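You operate a simulated robot arm through the tools that you are given. There is no shell and no other tool. Be economical: measure what you need, move in short steps, check, and stop when the job is done.

You run a simulated robot arm. Do the job below in one go: nothing can be reset, and whatever is moved stays where it is left.

Task
Wind bobbin 27 full from the pink cone on the bench winder.
Fine: cone on, then hold its thread; when it is full switch off, then put it in the green bobbin tray.

It is judged by the outcome, as a careful person would: the job done as asked, and still so three seconds after it is handed in. It fails if anything else is knocked over, pushed out of place, dropped, spilled or broken.

Robot
A 6-joint arm with a two-finger parallel gripper, fixed in place. Base frame: the origin is at the foot of the arm, x ahead of it, y to its left, z up; the work surface is at about z = 78.4. Units: cm, degrees, N and s.
With the tool pointing down near the work surface it reaches from about 32 to 74 cm from the base axis. Its first joint turns from -66.0 to 66.0 degrees. Payload 2.45 kg.
Tool frame: the origin (TCP) lies between the finger pads and is the grasp point; the fingertips stand 2.4 cm ahead of it; z points along the fingers, y is the line along which they close. Largest opening 6.8 cm; finger width 1.7, thickness 1; the body of the gripper, 4 by 7 cm, starts 4.1 cm behind the TCP.
Orientation is that of the tool frame in the base frame, as [roll, pitch, yaw] about the fixed x, y, z axes, in that order (R = Rz(yaw) Ry(pitch) Rx(roll)). With the fingers straight down and closing along the base's y, the tool's x points along the base's -x, its y along +y and its z along -z.

Tools
- The arm moves only by the tool play_rows. Its argument "rows" is a list of rows, each a list of 2 entries, a list of its own where there are three numbers: the shift along the tool's x, y, z in cm, then the turn, a rotation vector about the tool's x, y, z in degrees. In form: [[[tx, ty, tz], [rx, ry, rz]], ...]. A call has 1 to 12 rows; each row is the pose to reach, as a shift and turn from the pose commanded when the call began, along the tool's axes at that moment. "hand" is the opening, from 0 (shut) to 1 (fully open), set as the call begins (left out, the last holds). Rows are played at 5 a second. More than 5 cm and 8.6 degrees between two rows, or a gripper value outside its range, and nothing of the call is played. A pose out of reach is approached as far as the arm can. The call stops where the force on the tool passes 90 N (or 10 N more than at its start, if that is more) or the arm is blocked; 0.2 s more then pass. Each finger travels about 10.8 cm/s and halts on what it meets, pressing with about 30 N; the grip force reading is that of the motor and also rises with nothing between the fingers. The clock runs only during rows and for 0.2 s after the last one: add rows that repeat a pose to give the fingers time. The reply holds the time, the measured pose of the TCP, the force on the tool along the base axes, the opening and the grip force, in the units named above and with some noise.
- Cameras (640 x 400 px; columns grow to the right, rows downward): "scene" is fixed at [16.82, 42, 145.56]; the picture's right is [-0.70, -0.71, 0.00], its down [-0.46, 0.46, -0.76] and it looks along [0.54, -0.54, -0.65] (base axes); focal length 340 px, centre (320, 200). "wrist" rides on the gripper at [8.4, 1.1, -7.5] in the tool frame; the picture's right is [-0.13, 0.99, 0.00], its down [-0.60, -0.08, -0.79] and it looks along [-0.79, -0.10, 0.61] (tool axes); focal length 251 px, centre (320, 200). There is no depth. A picture from a camera that has moved, and an enlarged one, comes with that camera's place and axes in the base frame and with its lens.
- grab_frame(camera): a new picture of that camera. No time passes.
- close_up(camera, box): a new picture of the part [left, top, right, bottom] of that camera's present view, enlarged. No time passes.
- close_job(): hands the job in; it is judged then, once.

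Go step by step. Nothing tells you positions but the pictures and the camera data: compare them with the known pose of the tool, close in by small moves and look again before you grip or let go. The budget is 120 turns and 84 pictures, counting those below and the enlarged ones. Unless the task says otherwise, let go and move clear before handing in, and close with one line.

The tools are called after "Emit:" as name(argument=value, ...) on one line, values as JSON. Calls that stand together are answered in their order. play_rows: Moves the arm, as the interface text tells. Its arguments: {"type":"object","properties":{"rows":{"type":"array","items":{"type":"array"}},"hand":{"type":"number"}},"required":["rows"]} The other tools are called the same way: grab_frame (camera) takes a picture; close_up (camera, box) takes an enlarged picture of a part of a camera's view; close_job () hands the job in.

At the start:

```text
time_s: 0.0
tcp_pos: [41.1, 14.22, 119.14]
tool_rot: [179.9, 0.1, -179.9]
force: [0.3, 0.4, 0.8]
opening: 6.79
grip_force: 0.1
```

scene: 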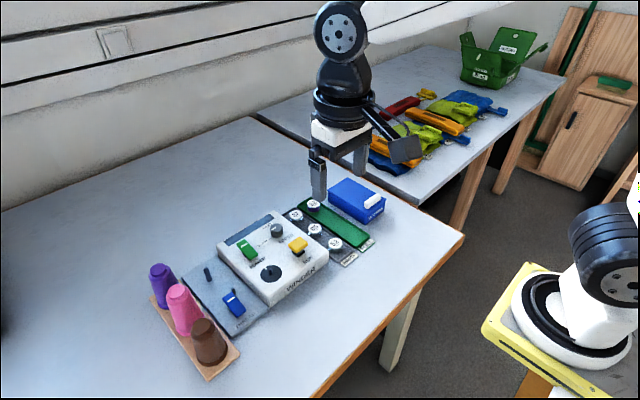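
wrist: 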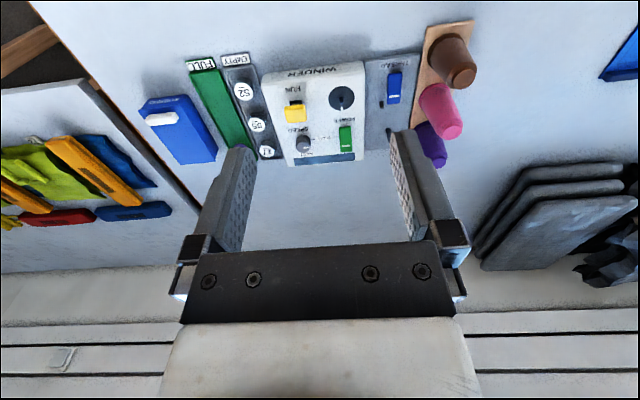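

I see a bench winder with bobbins on its right, cones on its left. I'll take enlarged pictures to read the labels.

Emit:
close_up(camera="scene", box=[200, 170, 400, 295])

Emit:
close_up(camera="scene", box=[130, 225, 330, 385])

Emit:
close_up(camera="wrist", box=[130, 10, 490, 200])

```text
3.20 times, centred on (300, 232) of scene
camera zoom: at [16.82, 42.0, 145.56], right [-0.7, -0.71, 0.0], down [-0.46, 0.46, -0.76], along [0.54, -0.54, -0.65], focal length 1088 px, centre (384, 96)
```

zoom: 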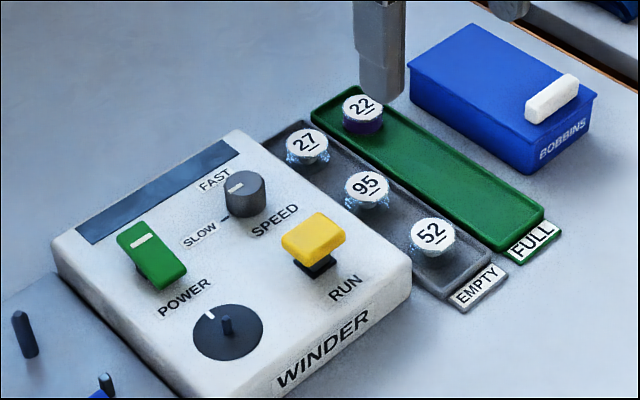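

```text
2.50 times, centred on (230, 305) of scene
camera zoom: at [16.82, 42.0, 145.56], right [-0.7, -0.71, 0.0], down [-0.46, 0.46, -0.76], along [0.54, -0.54, -0.65], focal length 850 px, centre (545, -62)
```

zoom: 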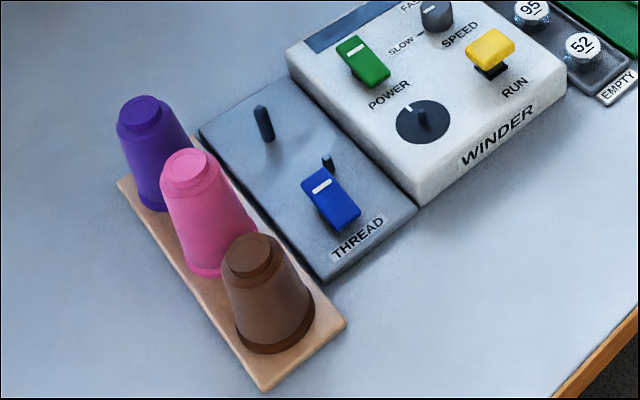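

```text
1.78 times, centred on (310, 105) of wrist
camera zoom: at [32.91, 15.39, 126.64], right [0.13, 0.99, 0.0], down [0.6, -0.08, 0.79], along [0.79, -0.1, -0.61], focal length 447 px, centre (338, 369)
```

zoom: 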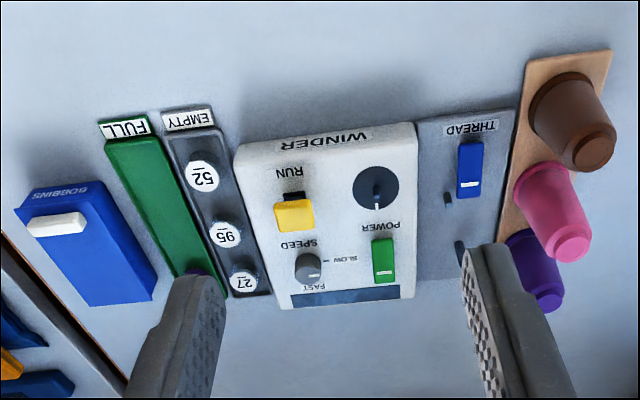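

I read the layout: bobbin 27 is the far one in the EMPTY tray, the spindle is at about (58.7, 16.2), and the pink cone is at about (62, 34) with its top near z 91.6. Next I move the wrist camera over the thread plate for a better measurement.

Emit:
play_rows(rows=[[[-2, 4, 1], [0, 0, 0]], [[-4, 8, 3], [0, 0, 0]], [[-7, 12, 5], [0, 0, 0]], [[-9, 13, 6], [0, 0, 0]], [[-9, 13, 6], [0, 0, 0]]], hand=1)

Emit:
grab_frame(camera="wrist")

Emit:
close_up(camera="wrist", box=[220, 0, 460, 150])

```text
refused: row 3 steps farther than a row can; nothing moved
```

```text
78 pictures are left
camera wrist: at [32.91, 15.39, 126.64], right [0.13, 0.99, 0.0], down [0.6, -0.08, 0.79], along [0.79, -0.1, -0.61], focal length 251 px, centre (320, 200)
```

wrist: 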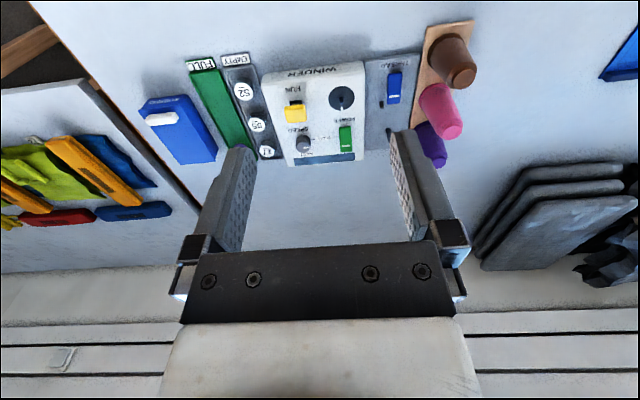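

```text
2.67 times, centred on (340, 75) of wrist
camera zoom: at [32.91, 15.39, 126.64], right [0.13, 0.99, 0.0], down [0.6, -0.08, 0.79], along [0.79, -0.1, -0.61], focal length 670 px, centre (267, 533)
```

zoom: 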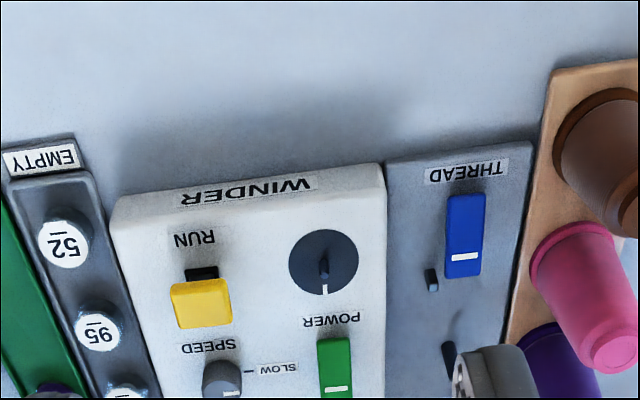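

The step was too big, so I'll repeat the move with smaller steps.

Emit:
play_rows(rows=[[[-2, 3, 1], [0, 0, 0]], [[-4, 6, 3], [0, 0, 0]], [[-6, 9, 4], [0, 0, 0]], [[-8, 12, 5], [0, 0, 0]], [[-9, 13, 6], [0, 0, 0]], [[-9, 13, 6], [0, 0, 0]]], hand=1)

Emit:
grab_frame(camera="wrist")

Emit:
close_up(camera="wrist", box=[180, 0, 500, 200])

```text
time_s: 1.4
tcp_pos: [50.16, 27.42, 113.2]
tool_rot: [179.9, 0.0, -179.9]
force: [-0.1, -1.0, 0.1]
opening: 6.77
grip_force: 0.0
```

```text
76 pictures are left
camera wrist: at [41.92, 28.5, 120.74], right [0.13, 0.99, 0.0], down [0.6, -0.08, 0.79], along [0.79, -0.1, -0.61], focal length 251 px, centre (320, 200)
```

wrist: 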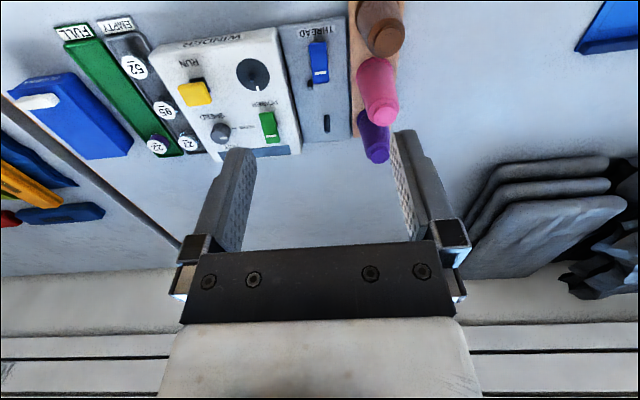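

```text
2.00 times, centred on (340, 100) of wrist
camera zoom: at [41.92, 28.5, 120.74], right [0.13, 0.99, 0.0], down [0.6, -0.08, 0.79], along [0.79, -0.1, -0.61], focal length 503 px, centre (280, 400)
```

zoom: 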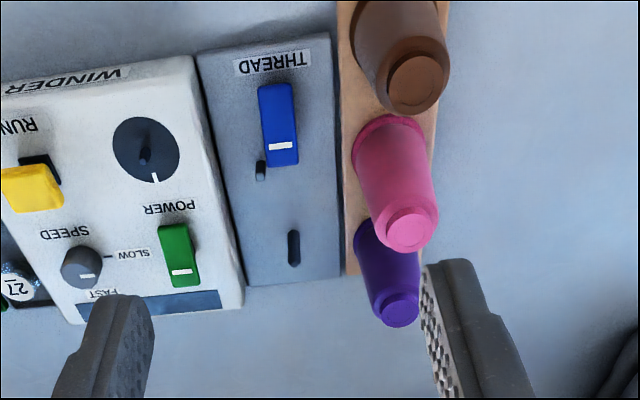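

The post is at about (68, 26.4), the pink cone at about (62.3, 34.3) and the speed knob seems to point at FAST. Next I look at the bobbins and the control panel from closer.

Emit:
play_rows(rows=[[[0, -4.5, 1], [0, 0, 0]], [[0, -9, 2], [0, 0, 0]], [[0, -13, 4], [0, 0, 0]], [[0, -17, 6], [0, 0, 0]], [[0, -21, 8], [0, 0, 0]], [[0, -24, 10], [0, 0, 0]], [[0, -26, 11], [0, 0, 0]], [[0, -26, 11], [0, 0, 0]]])

Emit:
grab_frame(camera="wrist")

Emit:
close_up(camera="wrist", box=[230, 0, 550, 200])

```text
time_s: 3.2
tcp_pos: [50.31, 1.22, 102.16]
tool_rot: [179.9, -0.1, 179.9]
force: [0.3, 0.3, 0.5]
opening: 6.81
grip_force: 0.1
```

```text
74 pictures are left
camera wrist: at [41.94, 2.35, 109.63], right [0.13, 0.99, 0.0], down [0.6, -0.08, 0.79], along [0.79, -0.1, -0.61], focal length 251 px, centre (320, 200)
```

wrist: 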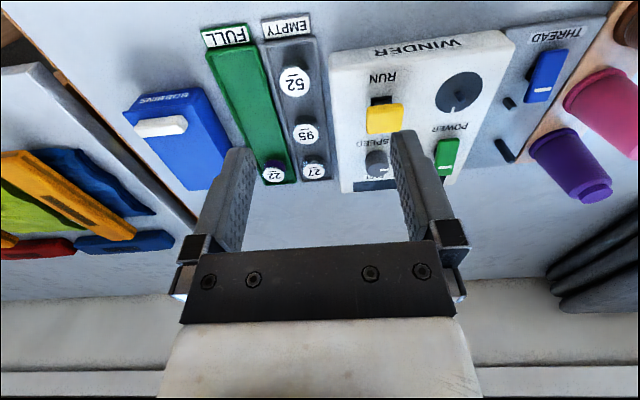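

```text
2.00 times, centred on (390, 100) of wrist
camera zoom: at [41.94, 2.35, 109.63], right [0.13, 0.99, 0.0], down [0.6, -0.08, 0.79], along [0.79, -0.1, -0.61], focal length 503 px, centre (180, 400)
```

zoom: 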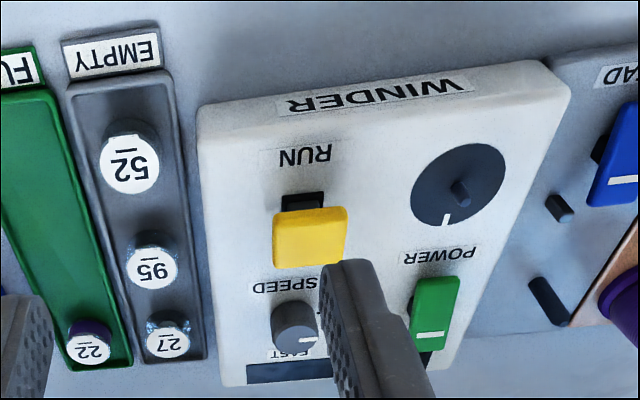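

Bobbin 27's top is at about (70.6, -2.1, 81.3), with roughly 3 cm gaps around it. I go lower to see the bobbin and the tray rims before gripping.

Emit:
play_rows(rows=[[[-2, -1, 3], [0, 0, 0]], [[-4, -2, 6], [0, 0, 0]], [[-6, -3, 8], [0, 0, 0]], [[-8, -3.3, 10], [0, 0, 0]], [[-8, -3.3, 10], [0, 0, 0]]])

Emit:
close_up(camera="wrist", box=[200, 50, 440, 200])

```text
time_s: 4.4
tcp_pos: [58.25, -1.99, 92.02]
tool_rot: [179.9, 0.1, -180.0]
force: [0.4, 1.1, -0.2]
opening: 6.79
grip_force: 0.0
```

```text
2.67 times, centred on (320, 125) of wrist
camera zoom: at [49.99, -0.92, 99.53], right [0.13, 0.99, 0.0], down [0.6, -0.08, 0.79], along [0.79, -0.1, -0.61], focal length 670 px, centre (320, 400)
```

zoom: 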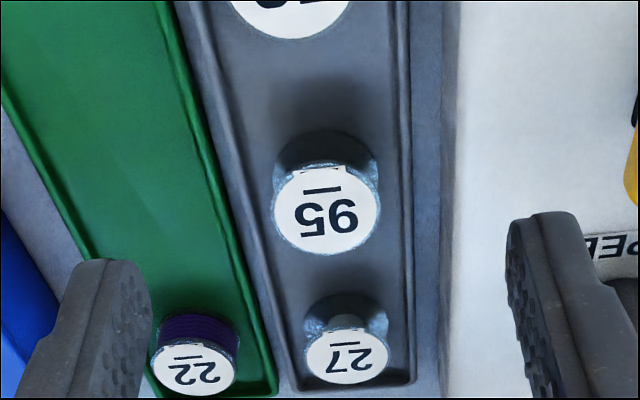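

Bobbin 27 measures (70.8, -2.4) with a diameter of about 3.6, and the tray rim looks low. I go above it with a narrowed opening of about 4.6 cm and check alignment.

Emit:
play_rows(rows=[[[-4, -0.2, 0], [0, 0, 0]], [[-8, -0.4, 1], [0, 0, 0]], [[-12, -0.4, 3], [0, 0, 0]], [[-12.55, -0.4, 5.5], [0, 0, 0]], [[-12.55, -0.4, 5.5], [0, 0, 0]]], hand=0.68)

Emit:
close_up(camera="wrist", box=[200, 50, 440, 200])

Emit:
close_up(camera="scene", box=[260, 150, 380, 225])

```text
time_s: 5.6
tcp_pos: [70.62, -2.35, 86.73]
tool_rot: [179.9, -0.1, 180.0]
force: [1.3, 0.2, -0.3]
opening: 4.62
grip_force: 0.0
```

```text
2.67 times, centred on (320, 125) of wrist
camera zoom: at [62.41, -1.33, 94.21], right [0.13, 0.99, 0.0], down [0.6, -0.08, 0.79], along [0.79, -0.1, -0.61], focal length 670 px, centre (320, 400)
```

zoom: 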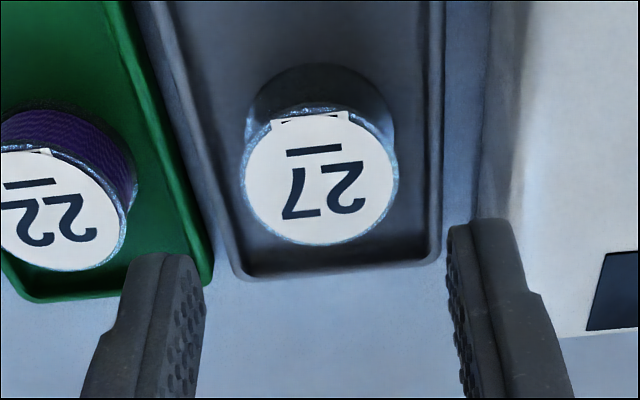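

```text
5.33 times, centred on (320, 188) of scene
camera zoom: at [16.82, 42.0, 145.56], right [-0.7, -0.71, 0.0], down [-0.46, 0.46, -0.76], along [0.54, -0.54, -0.65], focal length 1814 px, centre (320, 267)
```

zoom: 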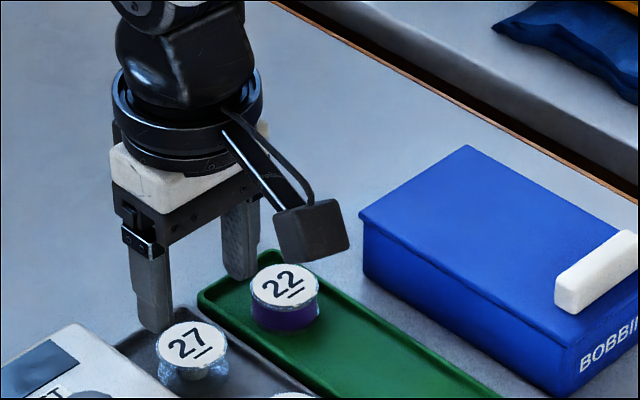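

Alignment is good, with a small forward correction of about 0.35. I descend and check before closing.

Emit:
play_rows(rows=[[[-0.3, -0.05, 2], [0, 0, 0]], [[-0.35, -0.05, 3.5], [0, 0, 0]], [[-0.35, -0.05, 4.3], [0, 0, 0]], [[-0.35, -0.05, 4.3], [0, 0, 0]]])

Emit:
grab_frame(camera="wrist")

Emit:
close_up(camera="scene", box=[260, 150, 380, 225])

```text
time_s: 6.6
tcp_pos: [71.11, -2.45, 82.4]
tool_rot: [-179.9, 0.0, 179.9]
force: [0.6, -0.5, 0.1]
opening: 4.63
grip_force: 0.1
```

```text
69 pictures are left
camera wrist: at [62.78, -1.41, 89.9], right [0.13, 0.99, 0.0], down [0.6, -0.08, 0.79], along [0.79, -0.1, -0.61], focal length 251 px, centre (320, 200)
```

wrist: 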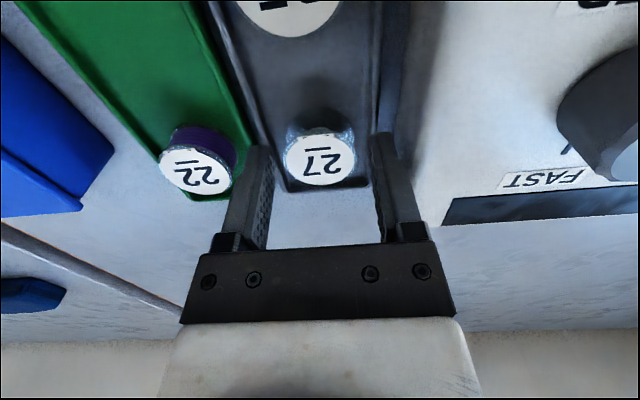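

```text
5.33 times, centred on (320, 188) of scene
camera zoom: at [16.82, 42.0, 145.56], right [-0.7, -0.71, 0.0], down [-0.46, 0.46, -0.76], along [0.54, -0.54, -0.65], focal length 1814 px, centre (320, 267)
```

zoom: 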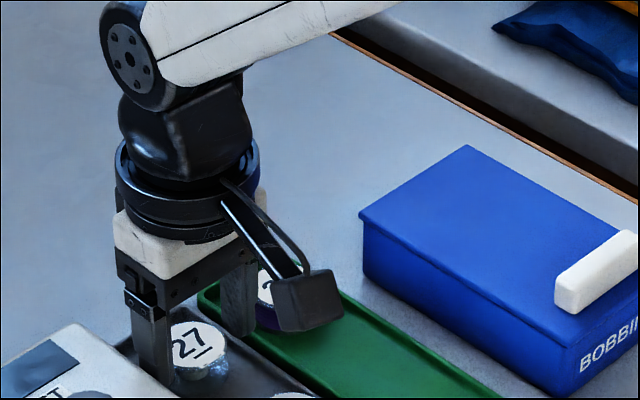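

The fingers straddle bobbin 27. I close on it and lift it slightly.

Emit:
play_rows(rows=[[[0, 0, 0], [0, 0, 0]], [[0, 0, 0], [0, 0, 0]], [[0, 0, 0], [0, 0, 0]]], hand=0.3)

Emit:
play_rows(rows=[[[0, 0, -1], [0, 0, 0]], [[0, 0, -3], [0, 0, 0]], [[0, 0, -6], [0, 0, 0]], [[0, 0, -9], [0, 0, 0]], [[0, 0, -9], [0, 0, 0]]])

Emit:
grab_frame(camera="wrist")

```text
time_s: 7.4
tcp_pos: [71.09, -2.56, 82.35]
tool_rot: [-179.9, 0.0, 180.0]
force: [-0.5, -0.7, 0.4]
opening: 3.64
grip_force: 30.6
```

```text
time_s: 8.6
tcp_pos: [71.18, -2.52, 91.21]
tool_rot: [180.0, 0.0, -180.0]
force: [-0.6, 0.6, 0.5]
opening: 3.64
grip_force: 29.7
```

```text
67 pictures are left
camera wrist: at [62.8, -1.38, 98.73], right [0.13, 0.99, 0.0], down [0.6, -0.08, 0.79], along [0.79, -0.1, -0.61], focal length 251 px, centre (320, 200)
```

wrist: 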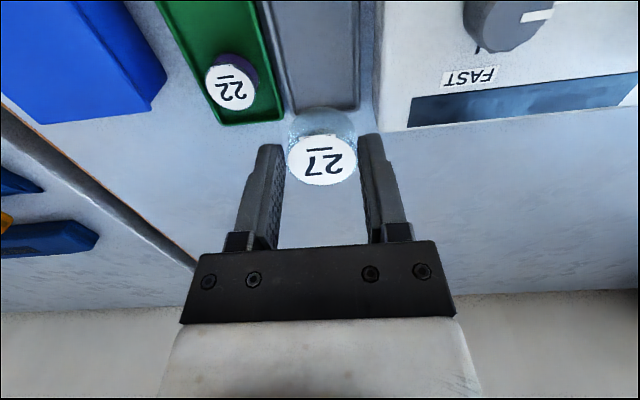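

Bobbin 27 is held (3.64 cm wide). The spindle is at about (59.2, 16.1) on a winder top near z 82.9, so I carry the bobbin to a standoff and look.

Emit:
play_rows(rows=[[[1, 1, -3], [0, 0, 0]], [[4, 4, -4], [0, 0, 0]], [[7, 7.5, -4], [0, 0, 0]], [[9.5, 11, -4], [0, 0, 0]], [[12, 14.5, -4], [0, 0, 0]], [[13.5, 17.5, -4], [0, 0, 0]], [[14.2, 18.6, -4], [0, 0, 0]], [[14.2, 18.6, -4], [0, 0, 0]]])

Emit:
grab_frame(camera="wrist")

Emit:
close_up(camera="wrist", box=[220, 30, 420, 180])

Emit:
close_up(camera="scene", box=[200, 180, 360, 305])

```text
time_s: 10.4
tcp_pos: [56.86, 16.19, 95.38]
tool_rot: [180.0, -0.1, 180.0]
force: [-0.5, -0.7, 0.1]
opening: 3.62
grip_force: 29.8
```

```text
66 pictures are left
camera wrist: at [48.66, 17.34, 102.78], right [0.13, 0.99, 0.0], down [0.6, -0.08, 0.79], along [0.79, -0.1, -0.61], focal length 251 px, centre (320, 200)
```

wrist: 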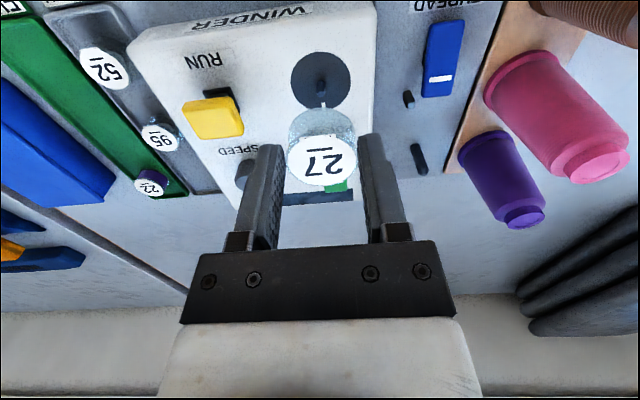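

```text
2.67 times, centred on (320, 105) of wrist
camera zoom: at [48.66, 17.34, 102.78], right [0.13, 0.99, 0.0], down [0.6, -0.08, 0.79], along [0.79, -0.1, -0.61], focal length 670 px, centre (320, 453)
```

zoom: 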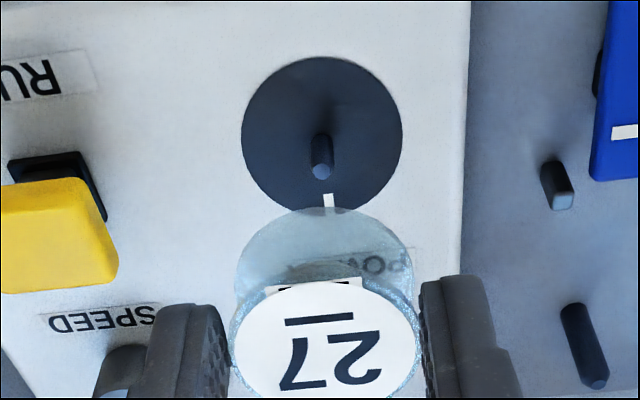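

```text
3.20 times, centred on (280, 242) of scene
camera zoom: at [16.82, 42.01, 145.56], right [-0.7, -0.71, 0.0], down [-0.46, 0.46, -0.76], along [0.54, -0.54, -0.65], focal length 1088 px, centre (448, 64)
```

zoom: 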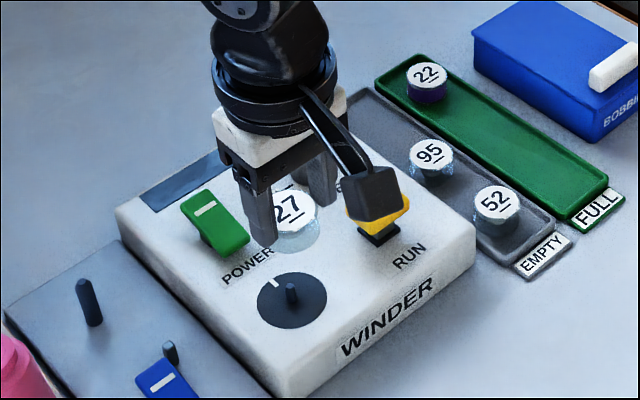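

The spindle pin is at about (58.9, 16.05), with its tip at about z 84.9. I move so the bobbin hovers just above the pin, then look again.

Emit:
play_rows(rows=[[[-1, -0.1, 2], [0, 0, 0]], [[-2, -0.2, 4], [0, 0, 0]], [[-2.3, -0.27, 5.8], [0, 0, 0]], [[-2.3, -0.27, 5.8], [0, 0, 0]]])

Emit:
close_up(camera="wrist", box=[240, 60, 400, 180])

Emit:
close_up(camera="scene", box=[230, 225, 310, 285])

```text
time_s: 11.4
tcp_pos: [59.2, 15.7, 89.48]
tool_rot: [-179.9, 0.0, -179.9]
force: [-0.8, 1.0, -0.9]
opening: 3.62
grip_force: 30.1
```

```text
3.33 times, centred on (320, 120) of wrist
camera zoom: at [50.98, 16.93, 96.98], right [0.13, 0.99, 0.0], down [0.6, -0.08, 0.79], along [0.79, -0.1, -0.61], focal length 838 px, centre (320, 467)
```

zoom: 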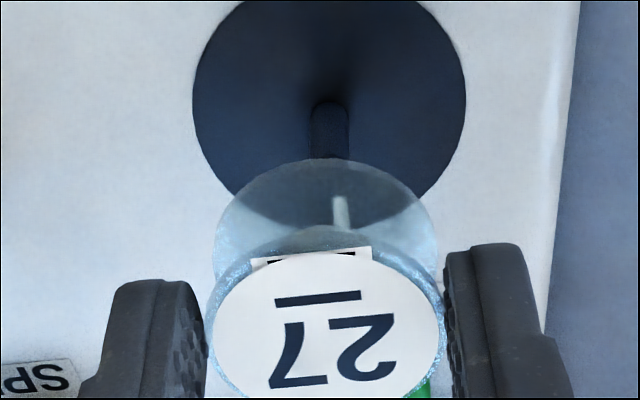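

```text
6.67 times, centred on (270, 255) of scene
camera zoom: at [16.82, 42.0, 145.56], right [-0.7, -0.71, 0.0], down [-0.46, 0.46, -0.76], along [0.54, -0.54, -0.65], focal length 2268 px, centre (653, -167)
```

zoom: 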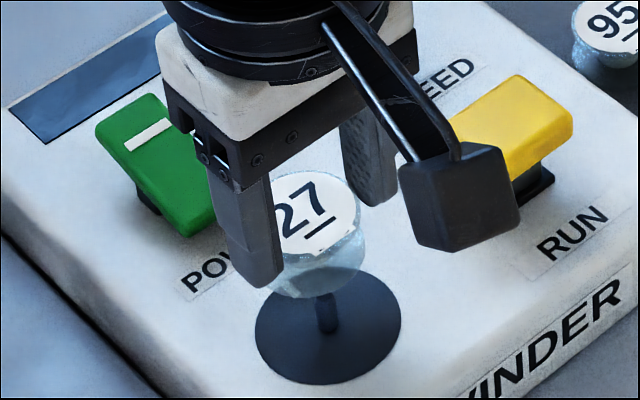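

The bobbin is close above the pin. I enlarge both views to fix the remaining offset of a few millimetres.

Emit:
close_up(camera="scene", box=[255, 240, 295, 270])

Emit:
close_up(camera="wrist", box=[270, 50, 390, 140])

```text
13.33 times, centred on (275, 255) of scene
camera zoom: at [16.82, 42.0, 145.56], right [-0.7, -0.71, 0.0], down [-0.46, 0.46, -0.76], along [0.54, -0.54, -0.65], focal length 4535 px, centre (920, -533)
```

zoom: 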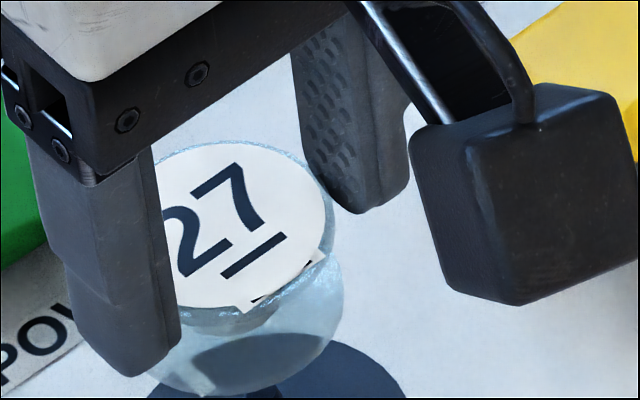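

```text
4.44 times, centred on (330, 95) of wrist
camera zoom: at [50.98, 16.93, 96.98], right [0.13, 0.99, 0.0], down [0.6, -0.08, 0.79], along [0.79, -0.1, -0.61], focal length 1118 px, centre (276, 667)
```

zoom: 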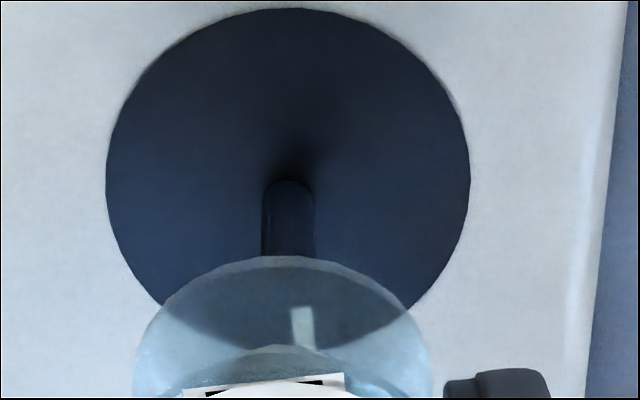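

Both views suggest the bobbin sits about 0.35 cm too far along +x and 0.1 too far along -y relative to the pin. I correct, descend a little, and look again.

Emit:
play_rows(rows=[[[0.37, 0.12, 0], [0, 0, 0]], [[0.37, 0.12, 0.4], [0, 0, 0]], [[0.37, 0.12, 0.4], [0, 0, 0]]])

Emit:
close_up(camera="wrist", box=[270, 50, 390, 140])

Emit:
close_up(camera="scene", box=[250, 245, 298, 281])

```text
time_s: 12.2
tcp_pos: [58.88, 15.99, 89.09]
tool_rot: [-180.0, 0.0, -180.0]
force: [0.1, 0.1, -0.9]
opening: 3.63
grip_force: 30.2
```

```text
4.44 times, centred on (330, 95) of wrist
camera zoom: at [50.61, 17.13, 96.59], right [0.13, 0.99, 0.0], down [0.6, -0.08, 0.79], along [0.79, -0.1, -0.61], focal length 1118 px, centre (276, 667)
```

zoom: 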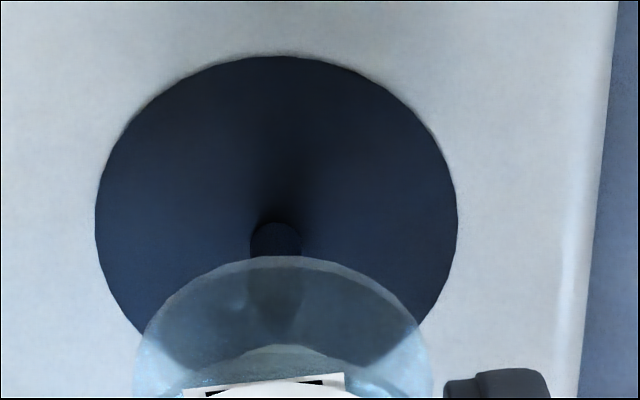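

```text
11.11 times, centred on (274, 263) of scene
camera zoom: at [16.82, 42.0, 145.56], right [-0.7, -0.71, 0.0], down [-0.46, 0.46, -0.76], along [0.54, -0.54, -0.65], focal length 3779 px, centre (831, -500)
```

zoom: 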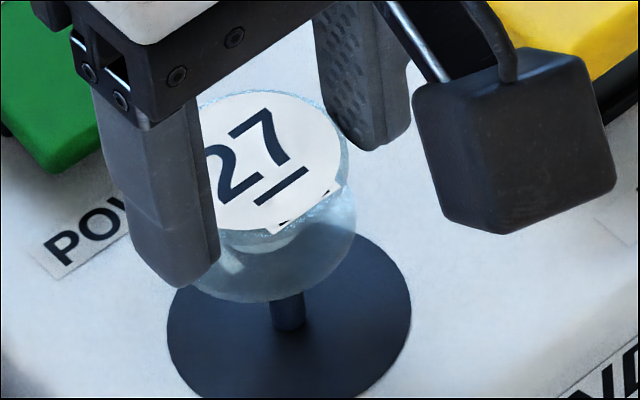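

Remaining offset is about 0.25 cm in x and 0.05 in y. I correct and check again.

Emit:
play_rows(rows=[[[0.27, -0.06, 0], [0, 0, 0]], [[0.27, -0.06, 0], [0, 0, 0]]])

Emit:
close_up(camera="wrist", box=[270, 60, 390, 150])

Emit:
close_up(camera="scene", box=[250, 245, 298, 281])

```text
time_s: 12.8
tcp_pos: [58.63, 16.01, 89.19]
tool_rot: [180.0, 0.0, 180.0]
force: [-0.5, 0.2, -0.1]
opening: 3.64
grip_force: 30.0
```

```text
4.44 times, centred on (330, 105) of wrist
camera zoom: at [50.3, 17.09, 96.64], right [0.13, 0.99, 0.0], down [0.6, -0.08, 0.79], along [0.79, -0.1, -0.61], focal length 1118 px, centre (276, 622)
```

zoom: 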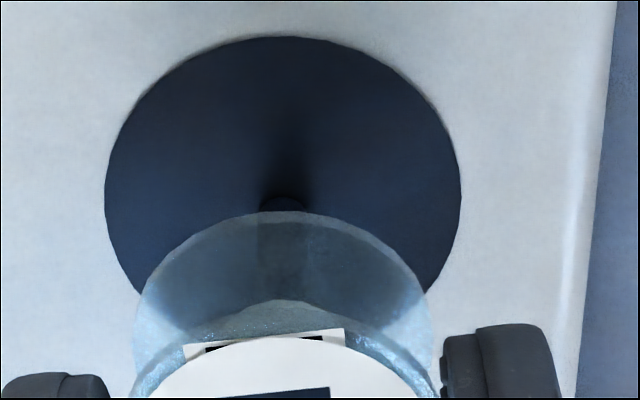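

```text
11.11 times, centred on (274, 263) of scene
camera zoom: at [16.82, 42.0, 145.56], right [-0.7, -0.71, 0.0], down [-0.46, 0.46, -0.76], along [0.54, -0.54, -0.65], focal length 3779 px, centre (831, -500)
```

zoom: 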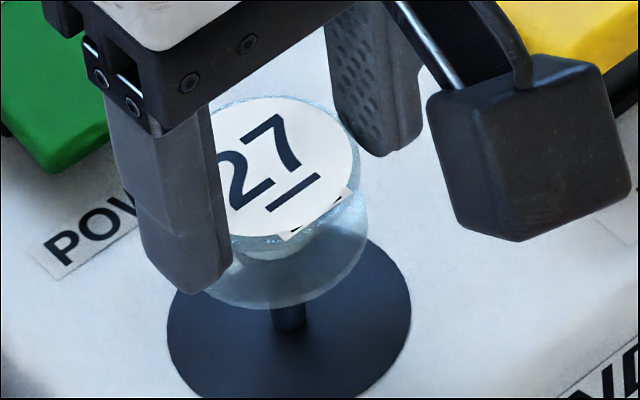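

Bobbin and pin now line up in both views. I lower in small steps, watching the force.

Emit:
play_rows(rows=[[[0, 0, 0.5], [0, 0, 0]], [[0, 0, 1.0], [0, 0, 0]], [[0, 0, 1.3], [0, 0, 0]], [[0, 0, 1.3], [0, 0, 0]]])

Emit:
close_up(camera="scene", box=[250, 245, 298, 281])

```text
time_s: 13.8
tcp_pos: [58.47, 15.91, 87.83]
tool_rot: [180.0, -0.1, -180.0]
force: [0.0, 0.7, -0.4]
opening: 3.62
grip_force: 30.0
```

```text
11.11 times, centred on (274, 263) of scene
camera zoom: at [16.82, 42.0, 145.56], right [-0.7, -0.71, 0.0], down [-0.46, 0.46, -0.76], along [0.54, -0.54, -0.65], focal length 3779 px, centre (831, -500)
```

zoom: 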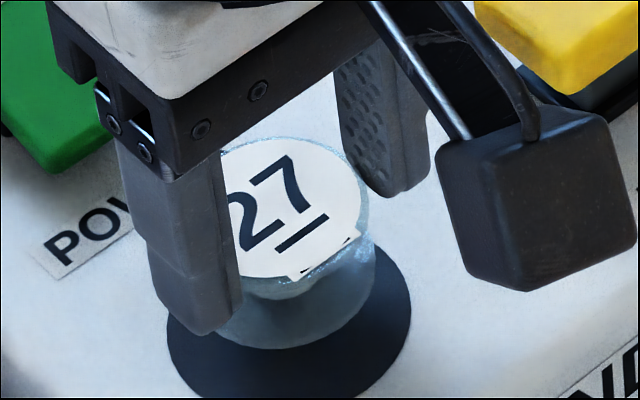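

No resistance, and the bobbin is moving over the pin. I continue down to the disc.

Emit:
play_rows(rows=[[[0, 0, 0.4], [0, 0, 0]], [[0, 0, 0.8], [0, 0, 0]], [[0, 0, 1.1], [0, 0, 0]], [[0, 0, 1.1], [0, 0, 0]]])

Emit:
close_up(camera="scene", box=[250, 245, 298, 281])

```text
time_s: 14.8
tcp_pos: [58.59, 15.96, 86.74]
tool_rot: [-180.0, 0.0, -180.0]
force: [1.4, -0.2, 0.3]
opening: 3.64
grip_force: 30.0
```

```text
11.11 times, centred on (274, 263) of scene
camera zoom: at [16.82, 42.0, 145.56], right [-0.7, -0.71, 0.0], down [-0.46, 0.46, -0.76], along [0.54, -0.54, -0.65], focal length 3779 px, centre (831, -500)
```

zoom: 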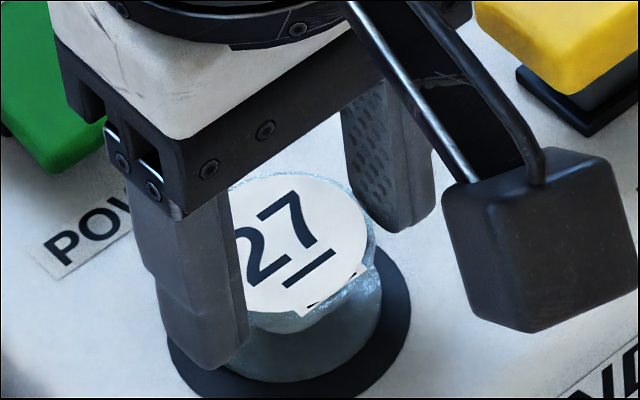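

It looks almost seated; I press down slightly further to feel the contact.

Emit:
play_rows(rows=[[[0, 0, 0.15], [0, 0, 0]], [[0, 0, 0.3], [0, 0, 0]], [[0, 0, 0.3], [0, 0, 0]]])

```text
time_s: 15.6
tcp_pos: [58.73, 15.94, 86.48]
tool_rot: [-180.0, 0.1, 180.0]
force: [-6.5, -1.6, 17.1]
opening: 3.63
grip_force: 29.9
```

Contact at 17 N shows it is seated. I release and rise.

Emit:
play_rows(rows=[[[0, 0, 0.1], [0, 0, 0]], [[0, 0, 0.1], [0, 0, 0]], [[0, 0, 0.1], [0, 0, 0]]], hand=0.75)

Emit:
play_rows(rows=[[[0, 0, -2], [0, 0, 0]], [[0, 0, -5], [0, 0, 0]], [[1, 0, -8], [0, 0, 0]], [[2, 0, -11], [0, 0, 0]], [[2, 0, -11], [0, 0, 0]]])

Emit:
grab_frame(camera="wrist")

Emit:
close_up(camera="scene", box=[200, 180, 360, 305])

```text
time_s: 16.4
tcp_pos: [58.59, 15.89, 86.29]
tool_rot: [-180.0, 0.0, -180.0]
force: [-0.5, -0.2, -0.4]
opening: 5.11
grip_force: 0.0
```

```text
time_s: 17.6
tcp_pos: [56.44, 15.88, 97.26]
tool_rot: [-180.0, -0.1, 180.0]
force: [0.1, 0.2, -0.1]
opening: 5.1
grip_force: 0.0
```

```text
53 pictures are left
camera wrist: at [48.23, 16.94, 104.84], right [0.13, 0.99, 0.0], down [0.6, -0.08, 0.79], along [0.79, -0.1, -0.61], focal length 251 px, centre (320, 200)
```

wrist: 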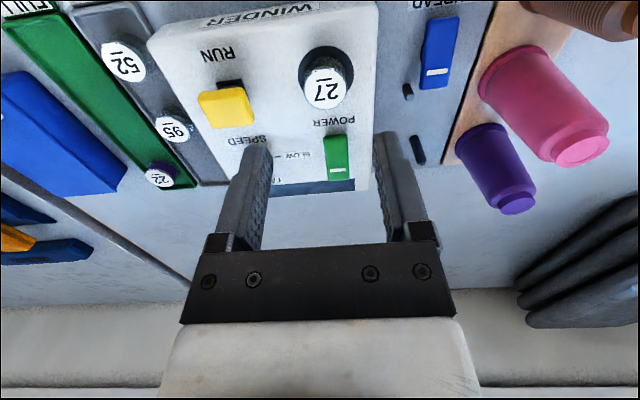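

```text
3.20 times, centred on (280, 242) of scene
camera zoom: at [16.82, 42.0, 145.56], right [-0.7, -0.71, 0.0], down [-0.46, 0.46, -0.76], along [0.54, -0.54, -0.65], focal length 1088 px, centre (448, 64)
```

zoom: 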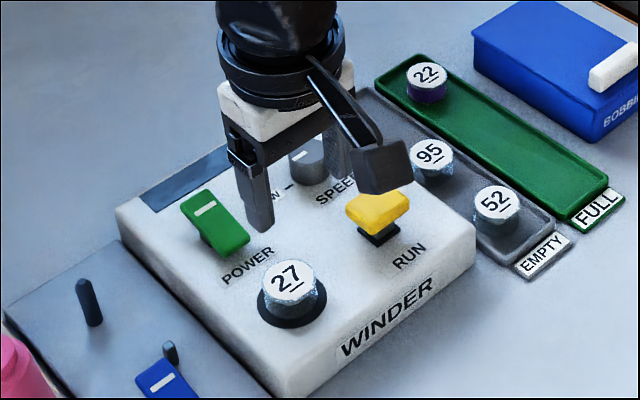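

Bobbin 27 is seated on the spindle. Next is the pink cone: I go to a standoff with the gripper fully open and look.

Emit:
play_rows(rows=[[[0.5, 4, -2], [0, 0, 0]], [[1, 8, -4], [0, 0, 0]], [[1.5, 12, -5], [0, 0, 0]], [[2, 15.5, -5], [0, 0, 0]], [[2, 18.3, -4], [0, 0, 0]], [[2, 18.3, -4], [0, 0, 0]]], hand=1)

Emit:
grab_frame(camera="wrist")

```text
time_s: 19.0
tcp_pos: [54.61, 34.06, 101.07]
tool_rot: [179.9, 0.1, -180.0]
force: [-0.2, 0.4, 0.8]
opening: 6.79
grip_force: 0.1
```

```text
51 pictures are left
camera wrist: at [46.35, 35.24, 108.68], right [0.13, 0.99, 0.0], down [0.6, -0.08, 0.79], along [0.79, -0.1, -0.61], focal length 251 px, centre (320, 200)
```

wrist: 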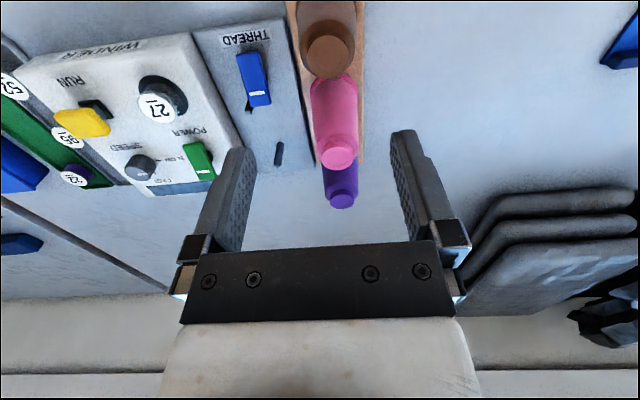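

The pink cone is at about (62, 34.7) with its top at about z 91.6. I go above it at z 95 and check alignment.

Emit:
play_rows(rows=[[[-4, 0.3, 0], [0, 0, 0]], [[-7, 0.6, 1], [0, 0, 0]], [[-7.4, 0.6, 4], [0, 0, 0]], [[-7.4, 0.6, 5.5], [0, 0, 0]], [[-7.4, 0.6, 5.5], [0, 0, 0]]])

Emit:
grab_frame(camera="wrist")

Emit:
close_up(camera="scene", box=[120, 190, 280, 310])

```text
time_s: 20.2
tcp_pos: [61.89, 34.74, 95.79]
tool_rot: [180.0, 0.1, 179.9]
force: [0.3, 0.5, 0.0]
opening: 6.76
grip_force: 0.0
```

```text
50 pictures are left
camera wrist: at [53.6, 35.85, 103.35], right [0.13, 0.99, 0.0], down [0.6, -0.08, 0.79], along [0.79, -0.1, -0.61], focal length 251 px, centre (320, 200)
```

wrist: 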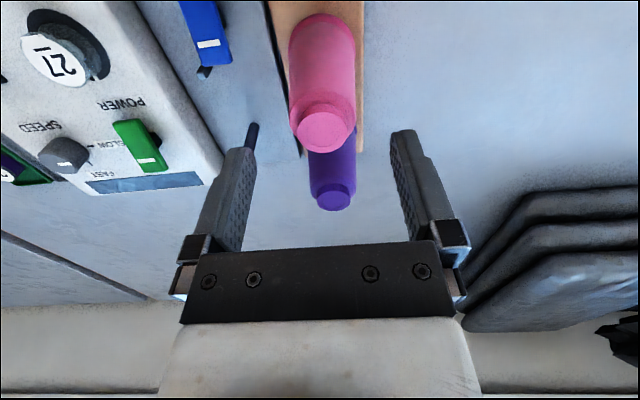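

```text
3.33 times, centred on (200, 250) of scene
camera zoom: at [16.82, 42.0, 145.56], right [-0.7, -0.71, 0.0], down [-0.46, 0.46, -0.76], along [0.54, -0.54, -0.65], focal length 1134 px, centre (720, 33)
```

zoom: 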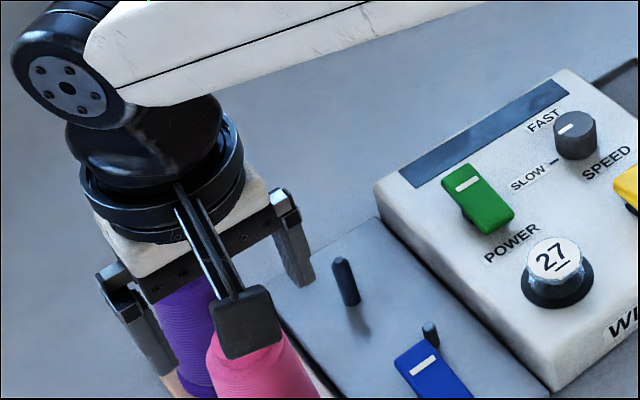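

The cone top is about 0.25 left and 0.3 ahead of the tool. I correct and descend to grip height z of about 88.6.

Emit:
play_rows(rows=[[[-0.3, 0.25, 0], [0, 0, 0]], [[-0.3, 0.25, 3], [0, 0, 0]], [[-0.3, 0.25, 5.5], [0, 0, 0]], [[-0.3, 0.25, 7], [0, 0, 0]], [[-0.3, 0.25, 7], [0, 0, 0]]])

Emit:
grab_frame(camera="wrist")

Emit:
grab_frame(camera="scene")

```text
time_s: 21.4
tcp_pos: [62.22, 35.19, 88.98]
tool_rot: [179.9, -0.1, -180.0]
force: [1.5, -0.3, 0.3]
opening: 6.82
grip_force: 0.0
```

```text
48 pictures are left
camera wrist: at [53.97, 36.21, 96.37], right [0.13, 0.99, 0.0], down [0.6, -0.08, 0.79], along [0.79, -0.1, -0.61], focal length 251 px, centre (320, 200)
```

wrist: 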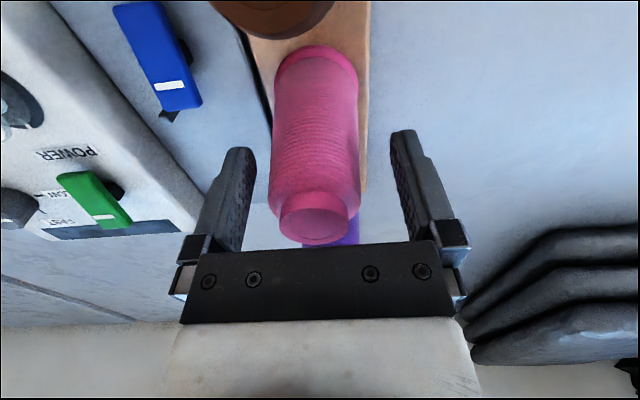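

```text
47 pictures are left
```

scene: 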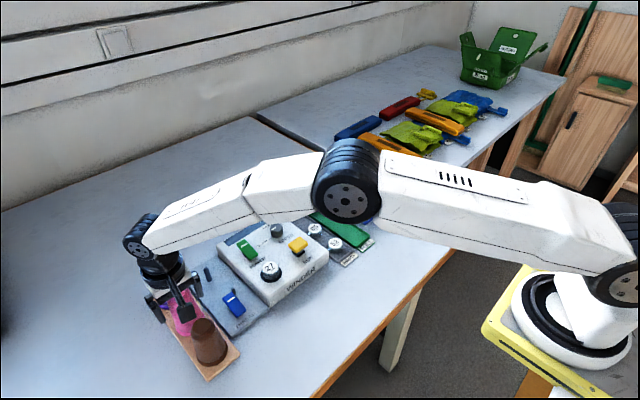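

The cone sits between the fingers. I close on it.

Emit:
play_rows(rows=[[[0, 0, 0], [0, 0, 0]], [[0, 0, 0], [0, 0, 0]], [[0, 0, 0], [0, 0, 0]], [[0, 0, 0], [0, 0, 0]]], hand=0.3)

Emit:
play_rows(rows=[[[0, 0, -1], [0, 0, 0]], [[0, 0, -2], [0, 0, 0]], [[0, 0, -2], [0, 0, 0]]])

Emit:
grab_frame(camera="wrist")

Emit:
close_up(camera="scene", box=[120, 190, 280, 390])

```text
time_s: 22.4
tcp_pos: [62.25, 35.04, 88.94]
tool_rot: [179.9, 0.0, -179.9]
force: [0.8, -0.6, 1.3]
opening: 4.65
grip_force: 30.2
```

```text
time_s: 23.2
tcp_pos: [62.31, 35.14, 90.87]
tool_rot: [180.0, 0.0, 179.9]
force: [0.8, 0.8, -2.8]
opening: 4.64
grip_force: 30.4
```

```text
46 pictures are left
camera wrist: at [53.95, 36.23, 98.37], right [0.13, 0.99, 0.0], down [0.6, -0.08, 0.79], along [0.79, -0.1, -0.61], focal length 251 px, centre (320, 200)
```

wrist: 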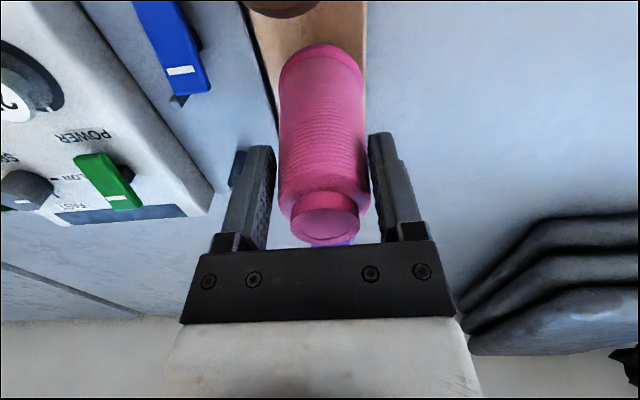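

```text
2.00 times, centred on (200, 290) of scene
camera zoom: at [16.82, 42.01, 145.55], right [-0.7, -0.71, 0.0], down [-0.46, 0.46, -0.76], along [0.54, -0.54, -0.65], focal length 680 px, centre (560, 20)
```

zoom: 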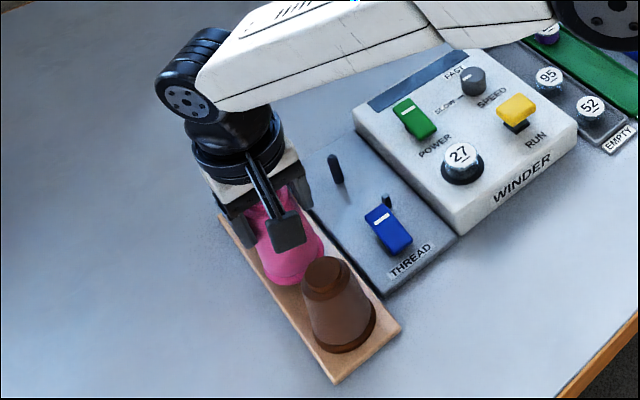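

The cone is lifted. Re-triangulating from wrist views puts the post at about (70.0, 26.0), z 79.6 to 83.9, and the cone axis about 0.6 ahead of the TCP. I lift and swing toward the post, staying clear of the purple cone.

Emit:
play_rows(rows=[[[0, 0, -3], [0, 0, 0]], [[0, 0, -6], [0, 0, 0]], [[0, -3.5, -6.5], [0, 0, 0]], [[0, -7, -6.5], [0, 0, 0]], [[-1, -9, -6.5], [0, 0, 0]], [[-4, -9, -6.5], [0, 0, 0]], [[-4, -9, -6.5], [0, 0, 0]]])

Emit:
grab_frame(camera="wrist")

Emit:
close_up(camera="scene", box=[120, 190, 280, 310])

```text
time_s: 24.8
tcp_pos: [66.31, 25.89, 97.42]
tool_rot: [-180.0, 0.0, -179.9]
force: [-0.6, -0.6, -1.5]
opening: 4.63
grip_force: 30.1
```

```text
44 pictures are left
camera wrist: at [57.99, 27.13, 104.92], right [0.13, 0.99, 0.0], down [0.6, -0.08, 0.79], along [0.79, -0.1, -0.61], focal length 251 px, centre (320, 200)
```

wrist: 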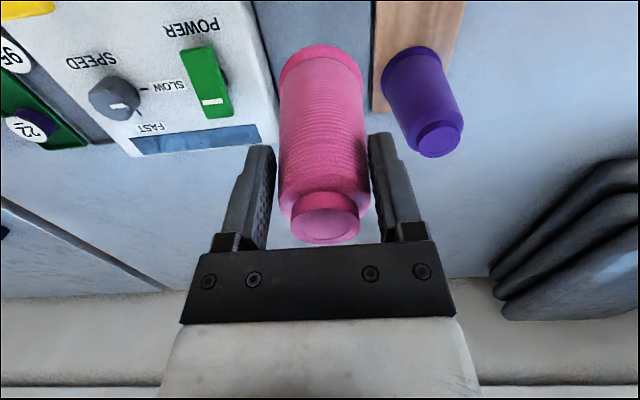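

```text
3.33 times, centred on (200, 250) of scene
camera zoom: at [16.83, 42.0, 145.55], right [-0.7, -0.71, 0.0], down [-0.46, 0.46, -0.76], along [0.54, -0.54, -0.65], focal length 1134 px, centre (720, 33)
```

zoom: 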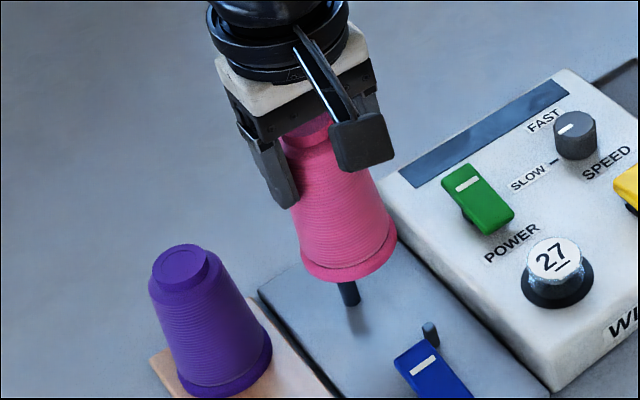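

The cone hangs above the thread plate, and the post is a bit further out. I move 2.7 cm forward, lower 2 cm, and recheck.

Emit:
play_rows(rows=[[[-2.0, 0.1, 0], [0, 0, 0]], [[-2.7, 0.1, 0], [0, 0, 0]], [[-2.7, 0.1, 2], [0, 0, 0]], [[-2.7, 0.1, 2], [0, 0, 0]]])

Emit:
close_up(camera="scene", box=[160, 210, 256, 282])

Emit:
grab_frame(camera="wrist")

```text
time_s: 25.8
tcp_pos: [68.98, 26.13, 95.48]
tool_rot: [179.9, 0.0, 179.9]
force: [-0.3, 0.8, -2.1]
opening: 4.63
grip_force: 30.2
```

```text
5.56 times, centred on (208, 246) of scene
camera zoom: at [16.83, 42.01, 145.55], right [-0.7, -0.71, 0.0], down [-0.46, 0.46, -0.76], along [0.54, -0.54, -0.65], focal length 1890 px, centre (942, -56)
```

zoom: 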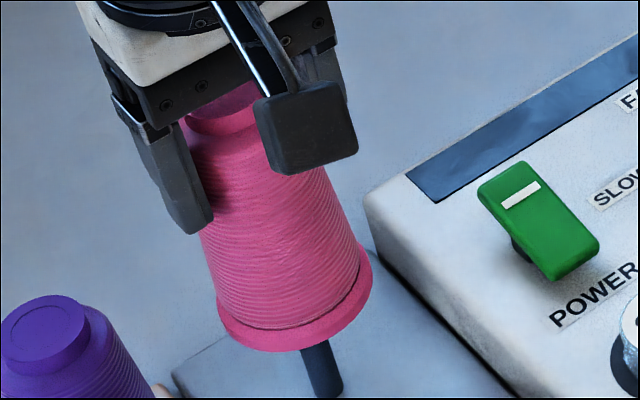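

```text
41 pictures are left
camera wrist: at [60.75, 27.26, 102.93], right [0.13, 0.99, 0.0], down [0.6, -0.08, 0.79], along [0.79, -0.1, -0.61], focal length 251 px, centre (320, 200)
```

wrist: 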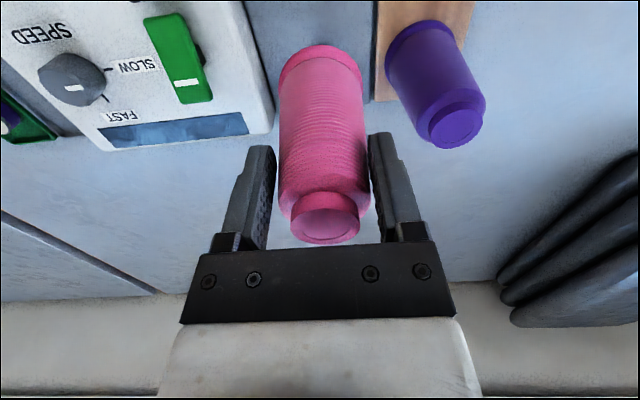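

Scene geometry says the cone is now aligned over the post. I lower until its base is just above the tip and recheck.

Emit:
play_rows(rows=[[[0, 0, 1], [0, 0, 0]], [[0, 0, 1.7], [0, 0, 0]], [[0, 0, 1.7], [0, 0, 0]]])

Emit:
close_up(camera="scene", box=[170, 230, 250, 290])

```text
time_s: 26.6
tcp_pos: [69.0, 26.07, 93.76]
tool_rot: [-180.0, 0.1, 179.9]
force: [-0.1, -0.2, -2.0]
opening: 4.63
grip_force: 30.0
```

```text
6.67 times, centred on (210, 260) of scene
camera zoom: at [16.83, 42.01, 145.55], right [-0.7, -0.71, 0.0], down [-0.46, 0.46, -0.76], along [0.54, -0.54, -0.65], focal length 2268 px, centre (1053, -200)
```

zoom: 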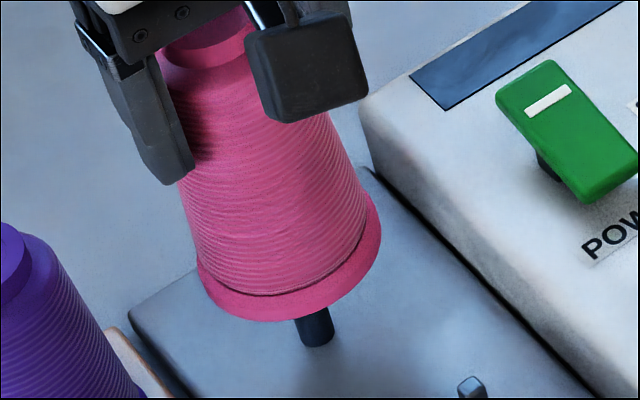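

Still aligned within a pixel. I lower over the post, watching force.

Emit:
play_rows(rows=[[[0, 0, 0.6], [0, 0, 0]], [[0, 0, 1.2], [0, 0, 0]], [[0, 0, 1.6], [0, 0, 0]], [[0, 0, 1.6], [0, 0, 0]]])

Emit:
close_up(camera="scene", box=[170, 230, 250, 290])

```text
time_s: 27.6
tcp_pos: [68.91, 26.11, 92.11]
tool_rot: [-179.9, 0.0, -180.0]
force: [-0.1, 0.3, -2.6]
opening: 4.62
grip_force: 30.4
```

```text
6.67 times, centred on (210, 260) of scene
camera zoom: at [16.83, 42.01, 145.55], right [-0.7, -0.71, 0.0], down [-0.46, 0.46, -0.76], along [0.54, -0.54, -0.65], focal length 2268 px, centre (1053, -200)
```

zoom: 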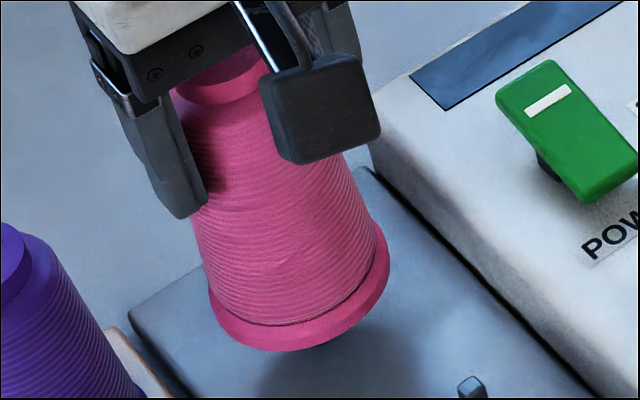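

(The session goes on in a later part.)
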